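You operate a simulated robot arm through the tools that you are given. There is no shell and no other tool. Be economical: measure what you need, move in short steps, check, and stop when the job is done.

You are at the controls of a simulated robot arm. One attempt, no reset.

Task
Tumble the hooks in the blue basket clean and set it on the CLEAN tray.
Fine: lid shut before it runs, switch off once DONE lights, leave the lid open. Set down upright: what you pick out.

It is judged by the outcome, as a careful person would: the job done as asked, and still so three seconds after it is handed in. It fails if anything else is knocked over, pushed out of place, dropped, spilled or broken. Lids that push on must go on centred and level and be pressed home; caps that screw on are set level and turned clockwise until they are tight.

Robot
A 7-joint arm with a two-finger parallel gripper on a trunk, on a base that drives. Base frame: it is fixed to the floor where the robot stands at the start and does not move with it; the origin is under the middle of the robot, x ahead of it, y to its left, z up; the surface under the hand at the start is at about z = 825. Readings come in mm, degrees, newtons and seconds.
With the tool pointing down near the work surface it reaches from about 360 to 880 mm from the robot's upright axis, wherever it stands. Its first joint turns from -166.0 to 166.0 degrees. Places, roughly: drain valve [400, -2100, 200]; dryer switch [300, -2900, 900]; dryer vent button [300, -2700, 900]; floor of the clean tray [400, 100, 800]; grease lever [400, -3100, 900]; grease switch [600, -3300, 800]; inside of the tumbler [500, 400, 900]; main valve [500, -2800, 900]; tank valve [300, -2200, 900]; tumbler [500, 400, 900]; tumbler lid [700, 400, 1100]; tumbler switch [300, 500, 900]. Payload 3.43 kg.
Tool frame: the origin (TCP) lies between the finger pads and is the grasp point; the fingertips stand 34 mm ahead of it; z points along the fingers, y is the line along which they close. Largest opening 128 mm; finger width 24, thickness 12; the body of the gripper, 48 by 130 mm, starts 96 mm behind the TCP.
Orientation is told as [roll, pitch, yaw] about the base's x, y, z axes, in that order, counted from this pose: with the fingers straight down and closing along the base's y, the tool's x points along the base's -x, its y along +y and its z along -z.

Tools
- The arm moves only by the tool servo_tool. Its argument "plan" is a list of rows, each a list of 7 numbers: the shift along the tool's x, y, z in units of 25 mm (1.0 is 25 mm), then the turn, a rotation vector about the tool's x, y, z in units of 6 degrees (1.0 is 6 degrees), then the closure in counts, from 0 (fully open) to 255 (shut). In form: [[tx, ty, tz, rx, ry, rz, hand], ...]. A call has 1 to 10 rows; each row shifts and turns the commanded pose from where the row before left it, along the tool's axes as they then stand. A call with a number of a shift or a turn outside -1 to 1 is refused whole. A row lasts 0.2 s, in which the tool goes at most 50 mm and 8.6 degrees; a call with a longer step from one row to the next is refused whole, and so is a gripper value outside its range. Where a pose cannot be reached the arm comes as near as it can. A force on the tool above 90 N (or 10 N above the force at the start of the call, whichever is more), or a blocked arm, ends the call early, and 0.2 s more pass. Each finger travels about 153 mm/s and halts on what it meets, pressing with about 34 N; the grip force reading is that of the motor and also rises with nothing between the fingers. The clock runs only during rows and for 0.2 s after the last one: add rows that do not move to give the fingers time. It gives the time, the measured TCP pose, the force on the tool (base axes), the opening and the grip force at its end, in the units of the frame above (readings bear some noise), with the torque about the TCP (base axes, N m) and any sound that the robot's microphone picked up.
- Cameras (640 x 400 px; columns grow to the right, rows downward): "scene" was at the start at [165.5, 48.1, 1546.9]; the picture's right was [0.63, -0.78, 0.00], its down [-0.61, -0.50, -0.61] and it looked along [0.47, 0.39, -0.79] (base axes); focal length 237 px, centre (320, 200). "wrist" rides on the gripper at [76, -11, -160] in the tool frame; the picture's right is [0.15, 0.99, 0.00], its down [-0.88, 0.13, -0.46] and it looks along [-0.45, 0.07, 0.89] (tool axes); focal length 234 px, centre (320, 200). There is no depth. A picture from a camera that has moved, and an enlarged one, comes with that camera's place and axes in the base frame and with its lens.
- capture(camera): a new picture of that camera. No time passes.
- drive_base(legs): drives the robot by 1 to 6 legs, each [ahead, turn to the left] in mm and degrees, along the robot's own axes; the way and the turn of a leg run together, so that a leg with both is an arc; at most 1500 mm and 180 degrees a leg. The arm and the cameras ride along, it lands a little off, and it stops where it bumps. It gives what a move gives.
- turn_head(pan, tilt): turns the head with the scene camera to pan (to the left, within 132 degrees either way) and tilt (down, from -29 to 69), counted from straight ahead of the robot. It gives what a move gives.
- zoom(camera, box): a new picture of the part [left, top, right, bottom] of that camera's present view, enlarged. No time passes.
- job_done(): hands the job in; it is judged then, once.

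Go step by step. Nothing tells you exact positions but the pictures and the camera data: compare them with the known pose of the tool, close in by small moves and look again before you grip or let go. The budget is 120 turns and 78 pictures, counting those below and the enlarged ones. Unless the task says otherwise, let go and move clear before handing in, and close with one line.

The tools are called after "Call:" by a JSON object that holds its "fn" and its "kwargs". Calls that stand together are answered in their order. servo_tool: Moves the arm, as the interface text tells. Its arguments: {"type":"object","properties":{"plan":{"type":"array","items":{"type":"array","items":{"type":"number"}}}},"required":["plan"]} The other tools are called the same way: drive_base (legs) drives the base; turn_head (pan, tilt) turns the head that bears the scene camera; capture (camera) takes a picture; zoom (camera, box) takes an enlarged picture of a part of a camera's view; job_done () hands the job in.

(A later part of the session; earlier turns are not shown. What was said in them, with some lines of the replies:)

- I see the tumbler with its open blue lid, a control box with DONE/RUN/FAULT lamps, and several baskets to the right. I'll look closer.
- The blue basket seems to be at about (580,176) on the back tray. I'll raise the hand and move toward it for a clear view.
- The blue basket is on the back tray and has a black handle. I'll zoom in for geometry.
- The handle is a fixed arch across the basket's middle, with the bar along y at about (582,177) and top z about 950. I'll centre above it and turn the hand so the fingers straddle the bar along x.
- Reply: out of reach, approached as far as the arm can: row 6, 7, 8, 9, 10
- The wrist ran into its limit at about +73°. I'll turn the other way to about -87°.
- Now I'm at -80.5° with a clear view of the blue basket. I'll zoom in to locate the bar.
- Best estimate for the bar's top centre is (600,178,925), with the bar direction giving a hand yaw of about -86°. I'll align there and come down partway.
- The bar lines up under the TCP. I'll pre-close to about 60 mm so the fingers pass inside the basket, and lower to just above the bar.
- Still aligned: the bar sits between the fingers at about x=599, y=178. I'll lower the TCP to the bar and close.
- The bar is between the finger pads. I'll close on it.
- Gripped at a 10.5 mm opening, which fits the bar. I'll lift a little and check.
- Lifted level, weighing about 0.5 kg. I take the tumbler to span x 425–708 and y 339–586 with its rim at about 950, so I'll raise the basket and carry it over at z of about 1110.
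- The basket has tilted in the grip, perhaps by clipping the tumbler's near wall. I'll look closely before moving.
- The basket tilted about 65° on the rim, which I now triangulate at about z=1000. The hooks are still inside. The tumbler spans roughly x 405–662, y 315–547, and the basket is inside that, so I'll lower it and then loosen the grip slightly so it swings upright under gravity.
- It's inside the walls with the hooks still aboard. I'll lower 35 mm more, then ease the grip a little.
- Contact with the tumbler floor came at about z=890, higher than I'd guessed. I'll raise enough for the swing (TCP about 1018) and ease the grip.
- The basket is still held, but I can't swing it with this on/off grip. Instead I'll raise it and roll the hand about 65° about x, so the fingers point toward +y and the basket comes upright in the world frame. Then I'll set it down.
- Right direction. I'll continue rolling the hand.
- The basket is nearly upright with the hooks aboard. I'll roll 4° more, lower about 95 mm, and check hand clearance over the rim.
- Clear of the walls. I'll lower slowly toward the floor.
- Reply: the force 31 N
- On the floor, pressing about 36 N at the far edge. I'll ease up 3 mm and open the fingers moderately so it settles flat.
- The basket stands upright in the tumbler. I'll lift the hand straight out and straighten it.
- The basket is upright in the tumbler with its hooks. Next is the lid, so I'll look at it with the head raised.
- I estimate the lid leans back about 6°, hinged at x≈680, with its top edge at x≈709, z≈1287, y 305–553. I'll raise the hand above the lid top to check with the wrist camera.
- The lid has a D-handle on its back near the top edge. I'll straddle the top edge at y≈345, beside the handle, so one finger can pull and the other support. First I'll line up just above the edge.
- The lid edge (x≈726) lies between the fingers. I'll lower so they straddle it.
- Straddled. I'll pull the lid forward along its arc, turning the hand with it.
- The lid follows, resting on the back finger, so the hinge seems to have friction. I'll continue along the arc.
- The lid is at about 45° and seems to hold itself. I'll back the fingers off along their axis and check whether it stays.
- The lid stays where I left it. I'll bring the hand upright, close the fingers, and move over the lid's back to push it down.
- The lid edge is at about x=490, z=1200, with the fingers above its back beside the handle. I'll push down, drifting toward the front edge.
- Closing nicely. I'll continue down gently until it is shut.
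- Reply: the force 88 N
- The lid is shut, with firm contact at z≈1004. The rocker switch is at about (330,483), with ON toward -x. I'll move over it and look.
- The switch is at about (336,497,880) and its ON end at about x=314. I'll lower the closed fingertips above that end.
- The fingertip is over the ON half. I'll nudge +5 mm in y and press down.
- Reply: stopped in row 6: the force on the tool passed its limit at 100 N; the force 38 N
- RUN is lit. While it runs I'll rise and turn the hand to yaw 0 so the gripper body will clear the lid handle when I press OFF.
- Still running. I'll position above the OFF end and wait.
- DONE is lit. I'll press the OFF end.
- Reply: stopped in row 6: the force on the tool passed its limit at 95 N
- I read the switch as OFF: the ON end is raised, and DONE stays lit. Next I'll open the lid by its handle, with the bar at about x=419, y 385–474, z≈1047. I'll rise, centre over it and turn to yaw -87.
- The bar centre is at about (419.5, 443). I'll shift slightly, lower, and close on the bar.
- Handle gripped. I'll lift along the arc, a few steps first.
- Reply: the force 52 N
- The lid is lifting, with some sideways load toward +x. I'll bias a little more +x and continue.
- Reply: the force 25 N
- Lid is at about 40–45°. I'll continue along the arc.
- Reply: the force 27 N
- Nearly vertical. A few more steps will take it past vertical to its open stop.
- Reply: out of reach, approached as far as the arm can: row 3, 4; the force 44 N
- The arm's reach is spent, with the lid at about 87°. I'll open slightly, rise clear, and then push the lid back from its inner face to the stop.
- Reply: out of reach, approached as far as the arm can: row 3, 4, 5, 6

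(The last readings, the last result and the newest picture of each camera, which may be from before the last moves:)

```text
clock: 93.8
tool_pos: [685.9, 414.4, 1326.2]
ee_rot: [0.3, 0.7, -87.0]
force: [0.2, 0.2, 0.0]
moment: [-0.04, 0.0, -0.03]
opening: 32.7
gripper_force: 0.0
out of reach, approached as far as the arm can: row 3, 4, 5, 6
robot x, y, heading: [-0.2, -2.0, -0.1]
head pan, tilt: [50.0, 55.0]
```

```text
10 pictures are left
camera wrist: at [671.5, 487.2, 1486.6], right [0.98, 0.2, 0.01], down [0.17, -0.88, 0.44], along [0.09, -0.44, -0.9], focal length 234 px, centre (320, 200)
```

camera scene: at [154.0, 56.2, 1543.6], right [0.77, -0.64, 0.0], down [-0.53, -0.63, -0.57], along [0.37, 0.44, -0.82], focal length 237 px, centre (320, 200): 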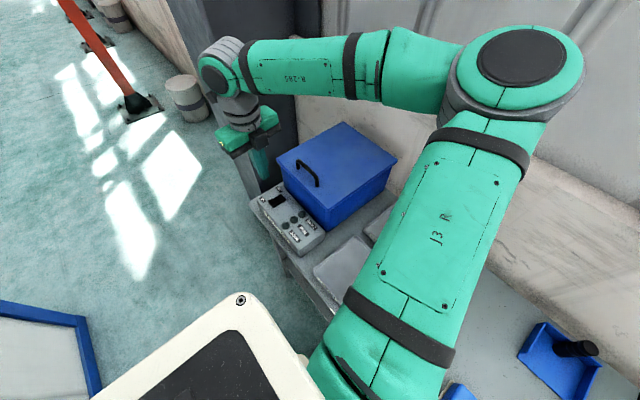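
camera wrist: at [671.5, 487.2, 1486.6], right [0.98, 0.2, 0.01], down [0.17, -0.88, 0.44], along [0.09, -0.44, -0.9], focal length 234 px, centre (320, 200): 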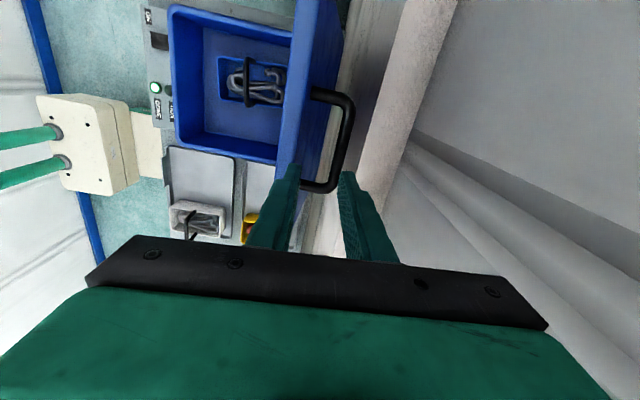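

The hooks now look clean (bare grey). I'll clear the lid top, move to its inner side, close the fingers, and push it back.

Call:
{"fn": "servo_tool", "kwargs": {"plan": [[0, -0.3, -0.8, 0, 0, 0, 190], [0, -0.4, -0.8, 0, 0, 0, 190], [0, -0.9, 0, 0, 0, 0, 190], [0, -0.9, 0, 0, 0, 0, 255], [0, -0.9, 0, 0, 0, 0, 255], [0, -0.9, 0, 0, 0, 0, 255], [0, 0, 0.9, 0, 0, 0, 255], [0, 0, 0.9, 0, 0, 0, 255], [0, 0, 0.9, 0, 0, 0, 255], [0, 0, 0.9, 0, 0, 0, 255]]}}

Call:
{"fn": "servo_tool", "kwargs": {"plan": [[0, 0.8, 0.4, 0, 0, 0, 255], [0, 0.8, 0, 0, 0, 0, 255], [0, 0.8, 0, 0, 0, 0, 255], [0, 0.6, 0, 0, 0, 0, 255]]}}

```text
clock: 96.0
tool_pos: [579.4, 407.7, 1279.8]
ee_rot: [0.3, 0.8, -87.1]
force: [0.4, -0.2, 0.7]
moment: [0.0, -0.05, 0.0]
opening: 0.0
gripper_force: 32.4
robot x, y, heading: [-2.1, -1.9, 0.1]
head pan, tilt: [50.0, 55.0]
```

```text
clock: 97.0
tool_pos: [655.8, 413.4, 1270.0]
ee_rot: [0.3, 0.7, -87.0]
force: [-1.9, 0.6, 0.1]
moment: [-0.04, 0.01, -0.01]
opening: 0.0
gripper_force: 33.3
robot x, y, heading: [0.8, 0.3, -0.3]
head pan, tilt: [50.0, 55.0]
```

Touching the lid. I'll push on toward the original stop.

Call:
{"fn": "servo_tool", "kwargs": {"plan": [[0, 0.5, 0, 0, 0, 0, 255], [0, 0.5, 0, 0, 0, 0, 255], [0, 0.4, 0, 0, 0, 0, 255], [0, 0.3, 0, 0, 0, 0, 255], [0, 0, 0, 0, 0, 0, 255]]}}

```text
clock: 98.2
tool_pos: [696.7, 415.8, 1269.6]
ee_rot: [0.3, 0.8, -87.1]
force: [-0.3, 0.6, 0.7]
moment: [-0.01, 0.0, 0.01]
opening: 0.0
gripper_force: 33.4
robot x, y, heading: [1.6, -1.7, -0.4]
head pan, tilt: [50.0, 55.0]
```

The lid is open past vertical. I'll go back over the tumbler to locate the basket handle.

Call:
{"fn": "servo_tool", "kwargs": {"plan": [[0.286, -0.9, 0, 0, 0, 0, 200], [0.286, -0.9, 0, 0, 0, 0, 150], [0.286, -0.9, 0, 0, 0, 0, 135], [0.286, -0.9, 0, 0, 0, 0, 135], [0.286, -0.9, 0, 0, 0, 0, 135], [0.286, -0.9, 0, 0, 0, 0, 135], [0.286, -0.9, 0, 0, 0, 0, 135], [0, 0, 1, 0, 0, 0, 135], [0, 0, 1, 0, 0, 0, 135], [0, 0, 1, 0, 0, 0, 135]]}}

Call:
{"fn": "servo_tool", "kwargs": {"plan": [[0, 0, 1, -0.1, -0.05, 0, 135], [0, 0, 1, 0, 0, 0, 135], [0, 0, 0.6, 0, 0, 0, 135], [0, 0, 0, 0, 0, 0, 135]]}}

Call:
{"fn": "capture", "kwargs": {"camera": "wrist"}}

```text
clock: 100.3
tool_pos: [535.8, 458.0, 1195.5]
ee_rot: [0.2, 0.8, -87.1]
force: [0.7, 0.1, -0.5]
moment: [-0.03, 0.01, 0.01]
opening: 60.1
gripper_force: 0.0
robot x, y, heading: [1.0, -1.2, 0.1]
head pan, tilt: [50.0, 55.0]
```

```text
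clock: 101.3
tool_pos: [536.2, 459.8, 1129.2]
ee_rot: [0.8, 0.5, -87.1]
force: [0.2, 0.1, -0.1]
moment: [0.0, 0.02, 0.0]
opening: 60.4
gripper_force: 0.0
robot x, y, heading: [1.0, 2.2, -0.2]
head pan, tilt: [50.0, 55.0]
```

```text
9 pictures are left
camera wrist: at [518.5, 533.1, 1288.8], right [0.98, 0.2, 0.02], down [0.17, -0.88, 0.45], along [0.1, -0.44, -0.89], focal length 234 px, centre (320, 200)
```

wrist: 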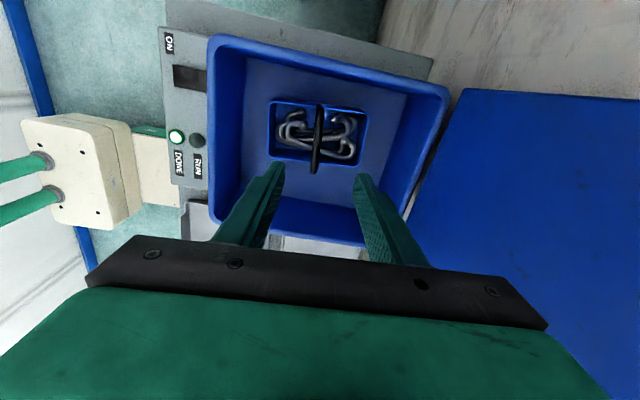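

Basket bar is at about (532,467) and z≈998, rotated slightly. I'll align (yaw about -84) and descend partway, then check.

Call:
{"fn": "servo_tool", "kwargs": {"plan": [[0.28, -0.18, 0, 0, 0, -0.5, 135], [0, 0, 0.8, 0, 0, 0, 135], [0, 0, 0.8, 0, 0, 0, 135], [0, 0, 0.8, 0, 0, 0, 135], [0, 0, 0.6, 0, 0, 0, 135], [0, 0, 0, 0, 0, 0, 135]]}}

Call:
{"fn": "zoom", "kwargs": {"camera": "wrist", "box": [220, 80, 420, 260]}}

```text
clock: 102.8
tool_pos: [534.6, 466.4, 1051.2]
ee_rot: [0.9, 0.4, -84.1]
force: [-0.6, -0.5, 0.3]
moment: [0.01, 0.01, -0.02]
opening: 60.4
gripper_force: 0.0
robot x, y, heading: [-1.7, 0.5, -0.1]
head pan, tilt: [50.0, 55.0]
```

```text
2.22 times, centred on (320, 170) of wrist
camera zoom: at [512.4, 539.9, 1212.3], right [0.97, 0.25, 0.02], down [0.21, -0.87, 0.45], along [0.12, -0.43, -0.89], focal length 520 px, centre (320, 267)
```

zoom: 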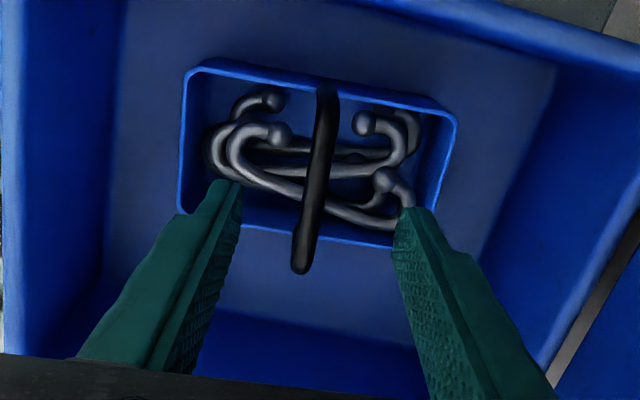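

Aligned. I'll descend and grip the bar.

Call:
{"fn": "servo_tool", "kwargs": {"plan": [[0, -0.12, 0.6, 0, 0, 0, 135], [0, 0, 0.6, 0, 0, 0, 135], [0, 0, 0.6, 0, 0, 0, 135], [0, 0, 0.3, 0, 0, 0, 135], [0, 0, 0, 0, 0, 0, 170], [0, 0, 0, 0, 0, 0, 210], [0, 0, 0, 0, 0, 0, 255], [0, 0, 0, 0, 0, 0, 255]]}}

```text
clock: 104.5
tool_pos: [530.8, 468.4, 999.8]
ee_rot: [0.7, 0.5, -84.1]
force: [0.4, 1.7, 0.0]
moment: [0.04, 0.11, -0.06]
opening: 10.6
gripper_force: 33.8
robot x, y, heading: [-2.8, -1.5, -0.4]
head pan, tilt: [50.0, 55.0]
```

Gripped at 10.6 mm. I'll lift straight up well above the rim, to TCP about 1165, and check how it hangs.

Call:
{"fn": "servo_tool", "kwargs": {"plan": [[0, 0, -0.4, 0, 0, 0, 255], [0, 0, -0.7, 0, 0, 0, 255], [0, 0, -0.8, 0, 0, 0, 255], [0, 0, -0.8, 0, 0, 0, 255], [0, 0, -0.8, 0, 0, 0, 255], [0, 0, -0.8, 0, 0, 0, 255], [0, 0, -0.8, 0, 0, 0, 255], [0, 0, -0.8, 0, 0, 0, 255], [0, 0, -0.7, 0, 0, 0, 255], [0, 0, 0, 0, 0, 0, 255]]}}

Call:
{"fn": "capture", "kwargs": {"camera": "scene"}}

```text
clock: 106.8
tool_pos: [528.1, 464.9, 1165.6]
ee_rot: [0.8, 0.4, -83.9]
force: [-0.1, 0.6, -5.7]
moment: [-0.01, 0.01, 0.02]
opening: 10.6
gripper_force: 34.0
robot x, y, heading: [-0.7, -1.3, 0.1]
head pan, tilt: [50.0, 55.0]
```

```text
7 pictures are left
camera scene: at [153.2, 56.5, 1543.6], right [0.77, -0.64, 0.0], down [-0.53, -0.63, -0.57], along [0.37, 0.44, -0.82], focal length 237 px, centre (320, 200)
```

scene: 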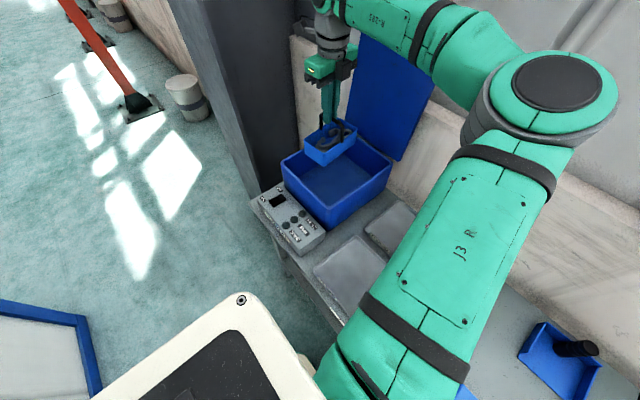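

It hangs level with zero moment, and the DONE lamp is now off. I'll carry it to the free part of the CLEAN tray, at about (376,185).

Call:
{"fn": "servo_tool", "kwargs": {"plan": [[-0.4, -0.27, 0, 0, 0, 0, 255], [-0.75, -0.515, 0, 0, 0, 0, 255], [-0.75, -0.515, 0, 0, 0, 0, 255], [-0.75, -0.515, 0, 0, 0, 0, 255], [-0.75, -0.515, 0, 0, 0, 0, 255], [-0.75, -0.515, 0, 0, 0, 0, 255], [-0.75, -0.515, 0, 0, 0, 0, 255], [-0.75, -0.515, 0, 0, 0, 0, 255]]}}

Call:
{"fn": "servo_tool", "kwargs": {"plan": [[-0.75, -0.515, 0, 0, 0, 0, 255], [-0.75, -0.515, 0, 0, 0, 0, 255], [-0.75, -0.515, 0, 0, 0, 0, 255], [-0.75, -0.515, 0, 0, 0, 0, 255], [-0.75, -0.515, 0, 0, 0, 0, 255], [-0.75, -0.515, 0, 0, 0, 0, 255], [-0.4, -0.25, 0, 0, 0, 0, 255], [0, 0, 0, 0, 0, 0, 255]]}}

Call:
{"fn": "servo_tool", "kwargs": {"plan": [[0, 0, 0.6, 0, 0, 0, 255], [0, 0, 0.8, 0, 0, 0, 255], [0, 0, 0.8, 0, 0, 0, 255], [0, 0, 0.8, 0, 0, 0, 255], [0, 0, 0.8, 0, 0, 0, 255], [0, 0, 0.8, 0, 0, 0, 255], [0, 0, 0.8, 0, 0, 0, 255], [0, 0, 0, 0, 0, 0, 255]]}}

Call:
{"fn": "capture", "kwargs": {"camera": "wrist"}}

```text
clock: 108.5
tool_pos: [447.2, 314.9, 1162.1]
ee_rot: [0.8, 0.4, -84.1]
force: [1.2, 0.1, -5.9]
moment: [0.03, 0.01, -0.02]
opening: 10.4
gripper_force: 34.0
robot x, y, heading: [-0.1, 0.9, 0.2]
head pan, tilt: [50.0, 55.0]
```

```text
clock: 110.3
tool_pos: [375.3, 183.4, 1161.2]
ee_rot: [0.8, 0.3, -84.2]
force: [-0.3, 0.1, -5.7]
moment: [0.06, 0.01, 0.02]
opening: 10.5
gripper_force: 33.7
robot x, y, heading: [1.6, -1.2, 0.2]
head pan, tilt: [50.0, 55.0]
```

```text
clock: 112.2
tool_pos: [381.3, 185.7, 1026.0]
ee_rot: [0.8, 0.4, -84.1]
force: [-0.4, -0.2, -5.4]
moment: [0.02, 0.01, 0.01]
opening: 10.5
gripper_force: 34.2
robot x, y, heading: [2.0, -1.0, 0.1]
head pan, tilt: [50.0, 55.0]
```

```text
6 pictures are left
camera wrist: at [359.5, 258.2, 1185.8], right [0.97, 0.25, 0.02], down [0.21, -0.87, 0.45], along [0.12, -0.43, -0.89], focal length 234 px, centre (320, 200)
```

wrist: 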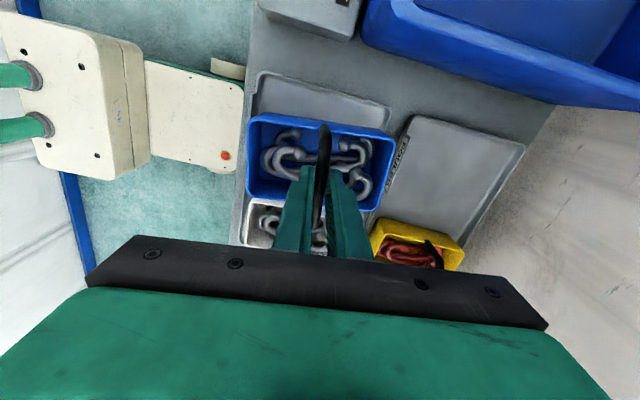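

Good clearance on all sides: the white basket edge is at about y=95 and the tray edge at about y=252. I'll lower to just above the tray, then slowly to contact.

Call:
{"fn": "servo_tool", "kwargs": {"plan": [[0, 0, 0.8, 0, 0, 0, 255], [0, 0, 0.8, 0, 0, 0, 255], [0, 0, 0.8, 0, 0, 0, 255], [0, 0, 0.5, 0, 0, 0, 255], [0, 0, 0.3, 0, 0, 0, 255], [0, 0, 0.2, 0, 0, 0, 255], [0, 0, 0, 0, 0, 0, 255]]}}

Call:
{"fn": "servo_tool", "kwargs": {"plan": [[0, 0, 0.15, 0, 0, 0, 255], [0, 0, 0.12, 0, 0, 0, 255], [0, 0, 0, 0, 0, 0, 255]]}}

```text
clock: 113.8
tool_pos: [381.0, 186.8, 943.9]
ee_rot: [0.9, 0.5, -84.1]
force: [1.9, 1.5, 31.1]
moment: [0.05, -0.02, 0.01]
opening: 10.7
gripper_force: 34.9
robot x, y, heading: [1.9, -3.2, -0.1]
head pan, tilt: [50.0, 55.0]
```

```text
clock: 114.5
tool_pos: [378.7, 184.9, 935.4]
ee_rot: [0.9, 0.5, -84.2]
force: [-4.7, -5.4, 30.4]
moment: [-0.21, 0.04, -0.01]
opening: 10.4
gripper_force: 33.9
robot x, y, heading: [-1.6, 0.0, -0.2]
head pan, tilt: [50.0, 55.0]
```

On the tray. I'll ease the pressure and check before releasing.

Call:
{"fn": "servo_tool", "kwargs": {"plan": [[0, 0, -0.06, 0, 0, 0, 255], [0, 0, 0, 0, 0, 0, 255]]}}

Call:
{"fn": "capture", "kwargs": {"camera": "wrist"}}

```text
clock: 115.2
tool_pos: [379.8, 185.4, 935.6]
ee_rot: [0.9, 0.3, -84.2]
force: [0.8, 0.0, -6.3]
moment: [0.04, 0.0, -0.02]
opening: 10.3
gripper_force: 33.9
robot x, y, heading: [-1.7, -0.4, -0.1]
head pan, tilt: [50.0, 55.0]
```

```text
5 pictures are left
camera wrist: at [359.4, 258.8, 1095.3], right [0.97, 0.25, 0.01], down [0.21, -0.87, 0.45], along [0.12, -0.43, -0.89], focal length 234 px, centre (320, 200)
```

wrist: 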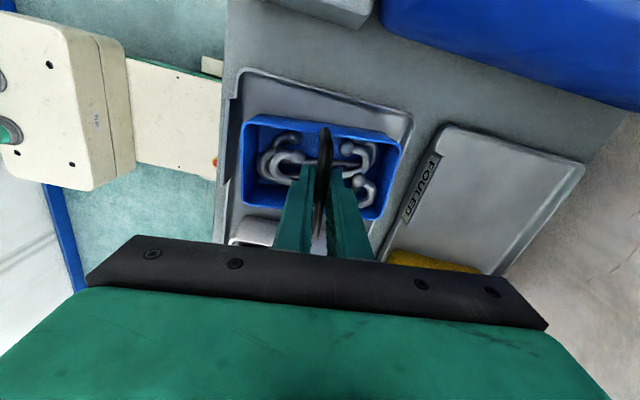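

It's inside the tray. I'll lower 2 mm to touch, then open gently and rise.

Call:
{"fn": "servo_tool", "kwargs": {"plan": [[0, 0, 0.07, 0, 0, 0, 255], [0, 0, 0, 0, 0, 0, 255], [0, 0, 0, 0, 0, 0, 225], [0, 0, 0, 0, 0, 0, 190], [0, 0, 0, 0, 0, 0, 150], [0, 0, 0, 0, 0, 0, 140]]}}

Call:
{"fn": "servo_tool", "kwargs": {"plan": [[0, 0, -0.5, 0, 0, 0, 140], [0, 0, -0.8, 0, 0, 0, 140], [0, 0, -0.9, 0, 0, 0, 140], [0, 0, -0.9, 0, 0, 0, 140], [0, 0, -0.9, 0, 0, 0, 140], [0, 0, -0.9, 0, 0, 0, 140], [0, 0, -0.9, 0, 0, 0, 140], [0, 0, -0.9, 0, 0, 0, 140]]}}

Call:
{"fn": "capture", "kwargs": {"camera": "wrist"}}

Call:
{"fn": "capture", "kwargs": {"camera": "scene"}}

```text
clock: 116.5
tool_pos: [380.4, 186.1, 934.7]
ee_rot: [0.8, 0.4, -84.2]
force: [0.8, -0.7, 0.4]
moment: [-0.03, -0.01, 0.0]
opening: 57.9
gripper_force: 0.2
robot x, y, heading: [3.6, -0.6, 0.0]
head pan, tilt: [50.0, 55.0]
```

```text
clock: 118.3
tool_pos: [375.9, 184.7, 1101.8]
ee_rot: [0.8, 0.4, -84.1]
force: [0.0, -0.4, -0.1]
moment: [0.0, 0.02, 0.03]
opening: 57.6
gripper_force: 0.1
robot x, y, heading: [-1.3, 1.3, 0.1]
head pan, tilt: [50.0, 55.0]
```

```text
4 pictures are left
camera wrist: at [354.8, 256.9, 1261.4], right [0.97, 0.25, 0.02], down [0.21, -0.87, 0.45], along [0.12, -0.43, -0.89], focal length 234 px, centre (320, 200)
```

wrist: 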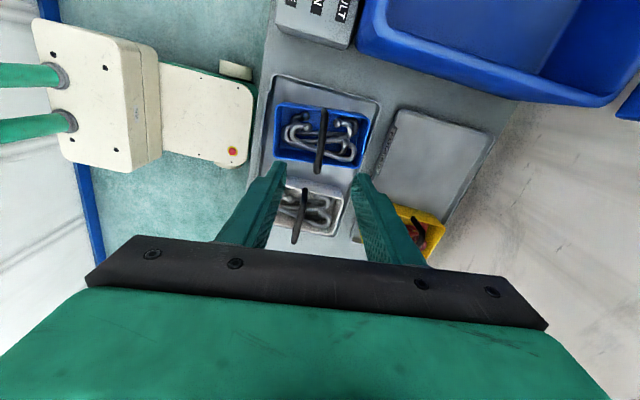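

```text
3 pictures are left
camera scene: at [154.0, 55.8, 1543.6], right [0.77, -0.64, 0.0], down [-0.53, -0.63, -0.57], along [0.37, 0.44, -0.82], focal length 237 px, centre (320, 200)
```

scene: 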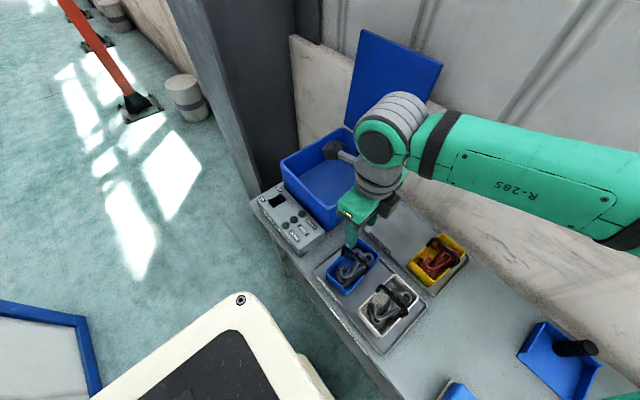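

The blue basket stands upright on the CLEAN tray with clean hooks. The tumbler lid is open, the lamps are dark, and the other baskets look undisturbed. The hand is clear, so I'm handing in.

Call:
{"fn": "job_done", "kwargs": {}}

```text
The job is handed in.
```

The hooks in the blue basket were tumbled clean with the lid shut. I switched the tumbler off at DONE and left its lid open, and the basket is standing upright on the CLEAN tray; it tilted sharply in the grip going into the tumbler, but I saw no hooks fall out.
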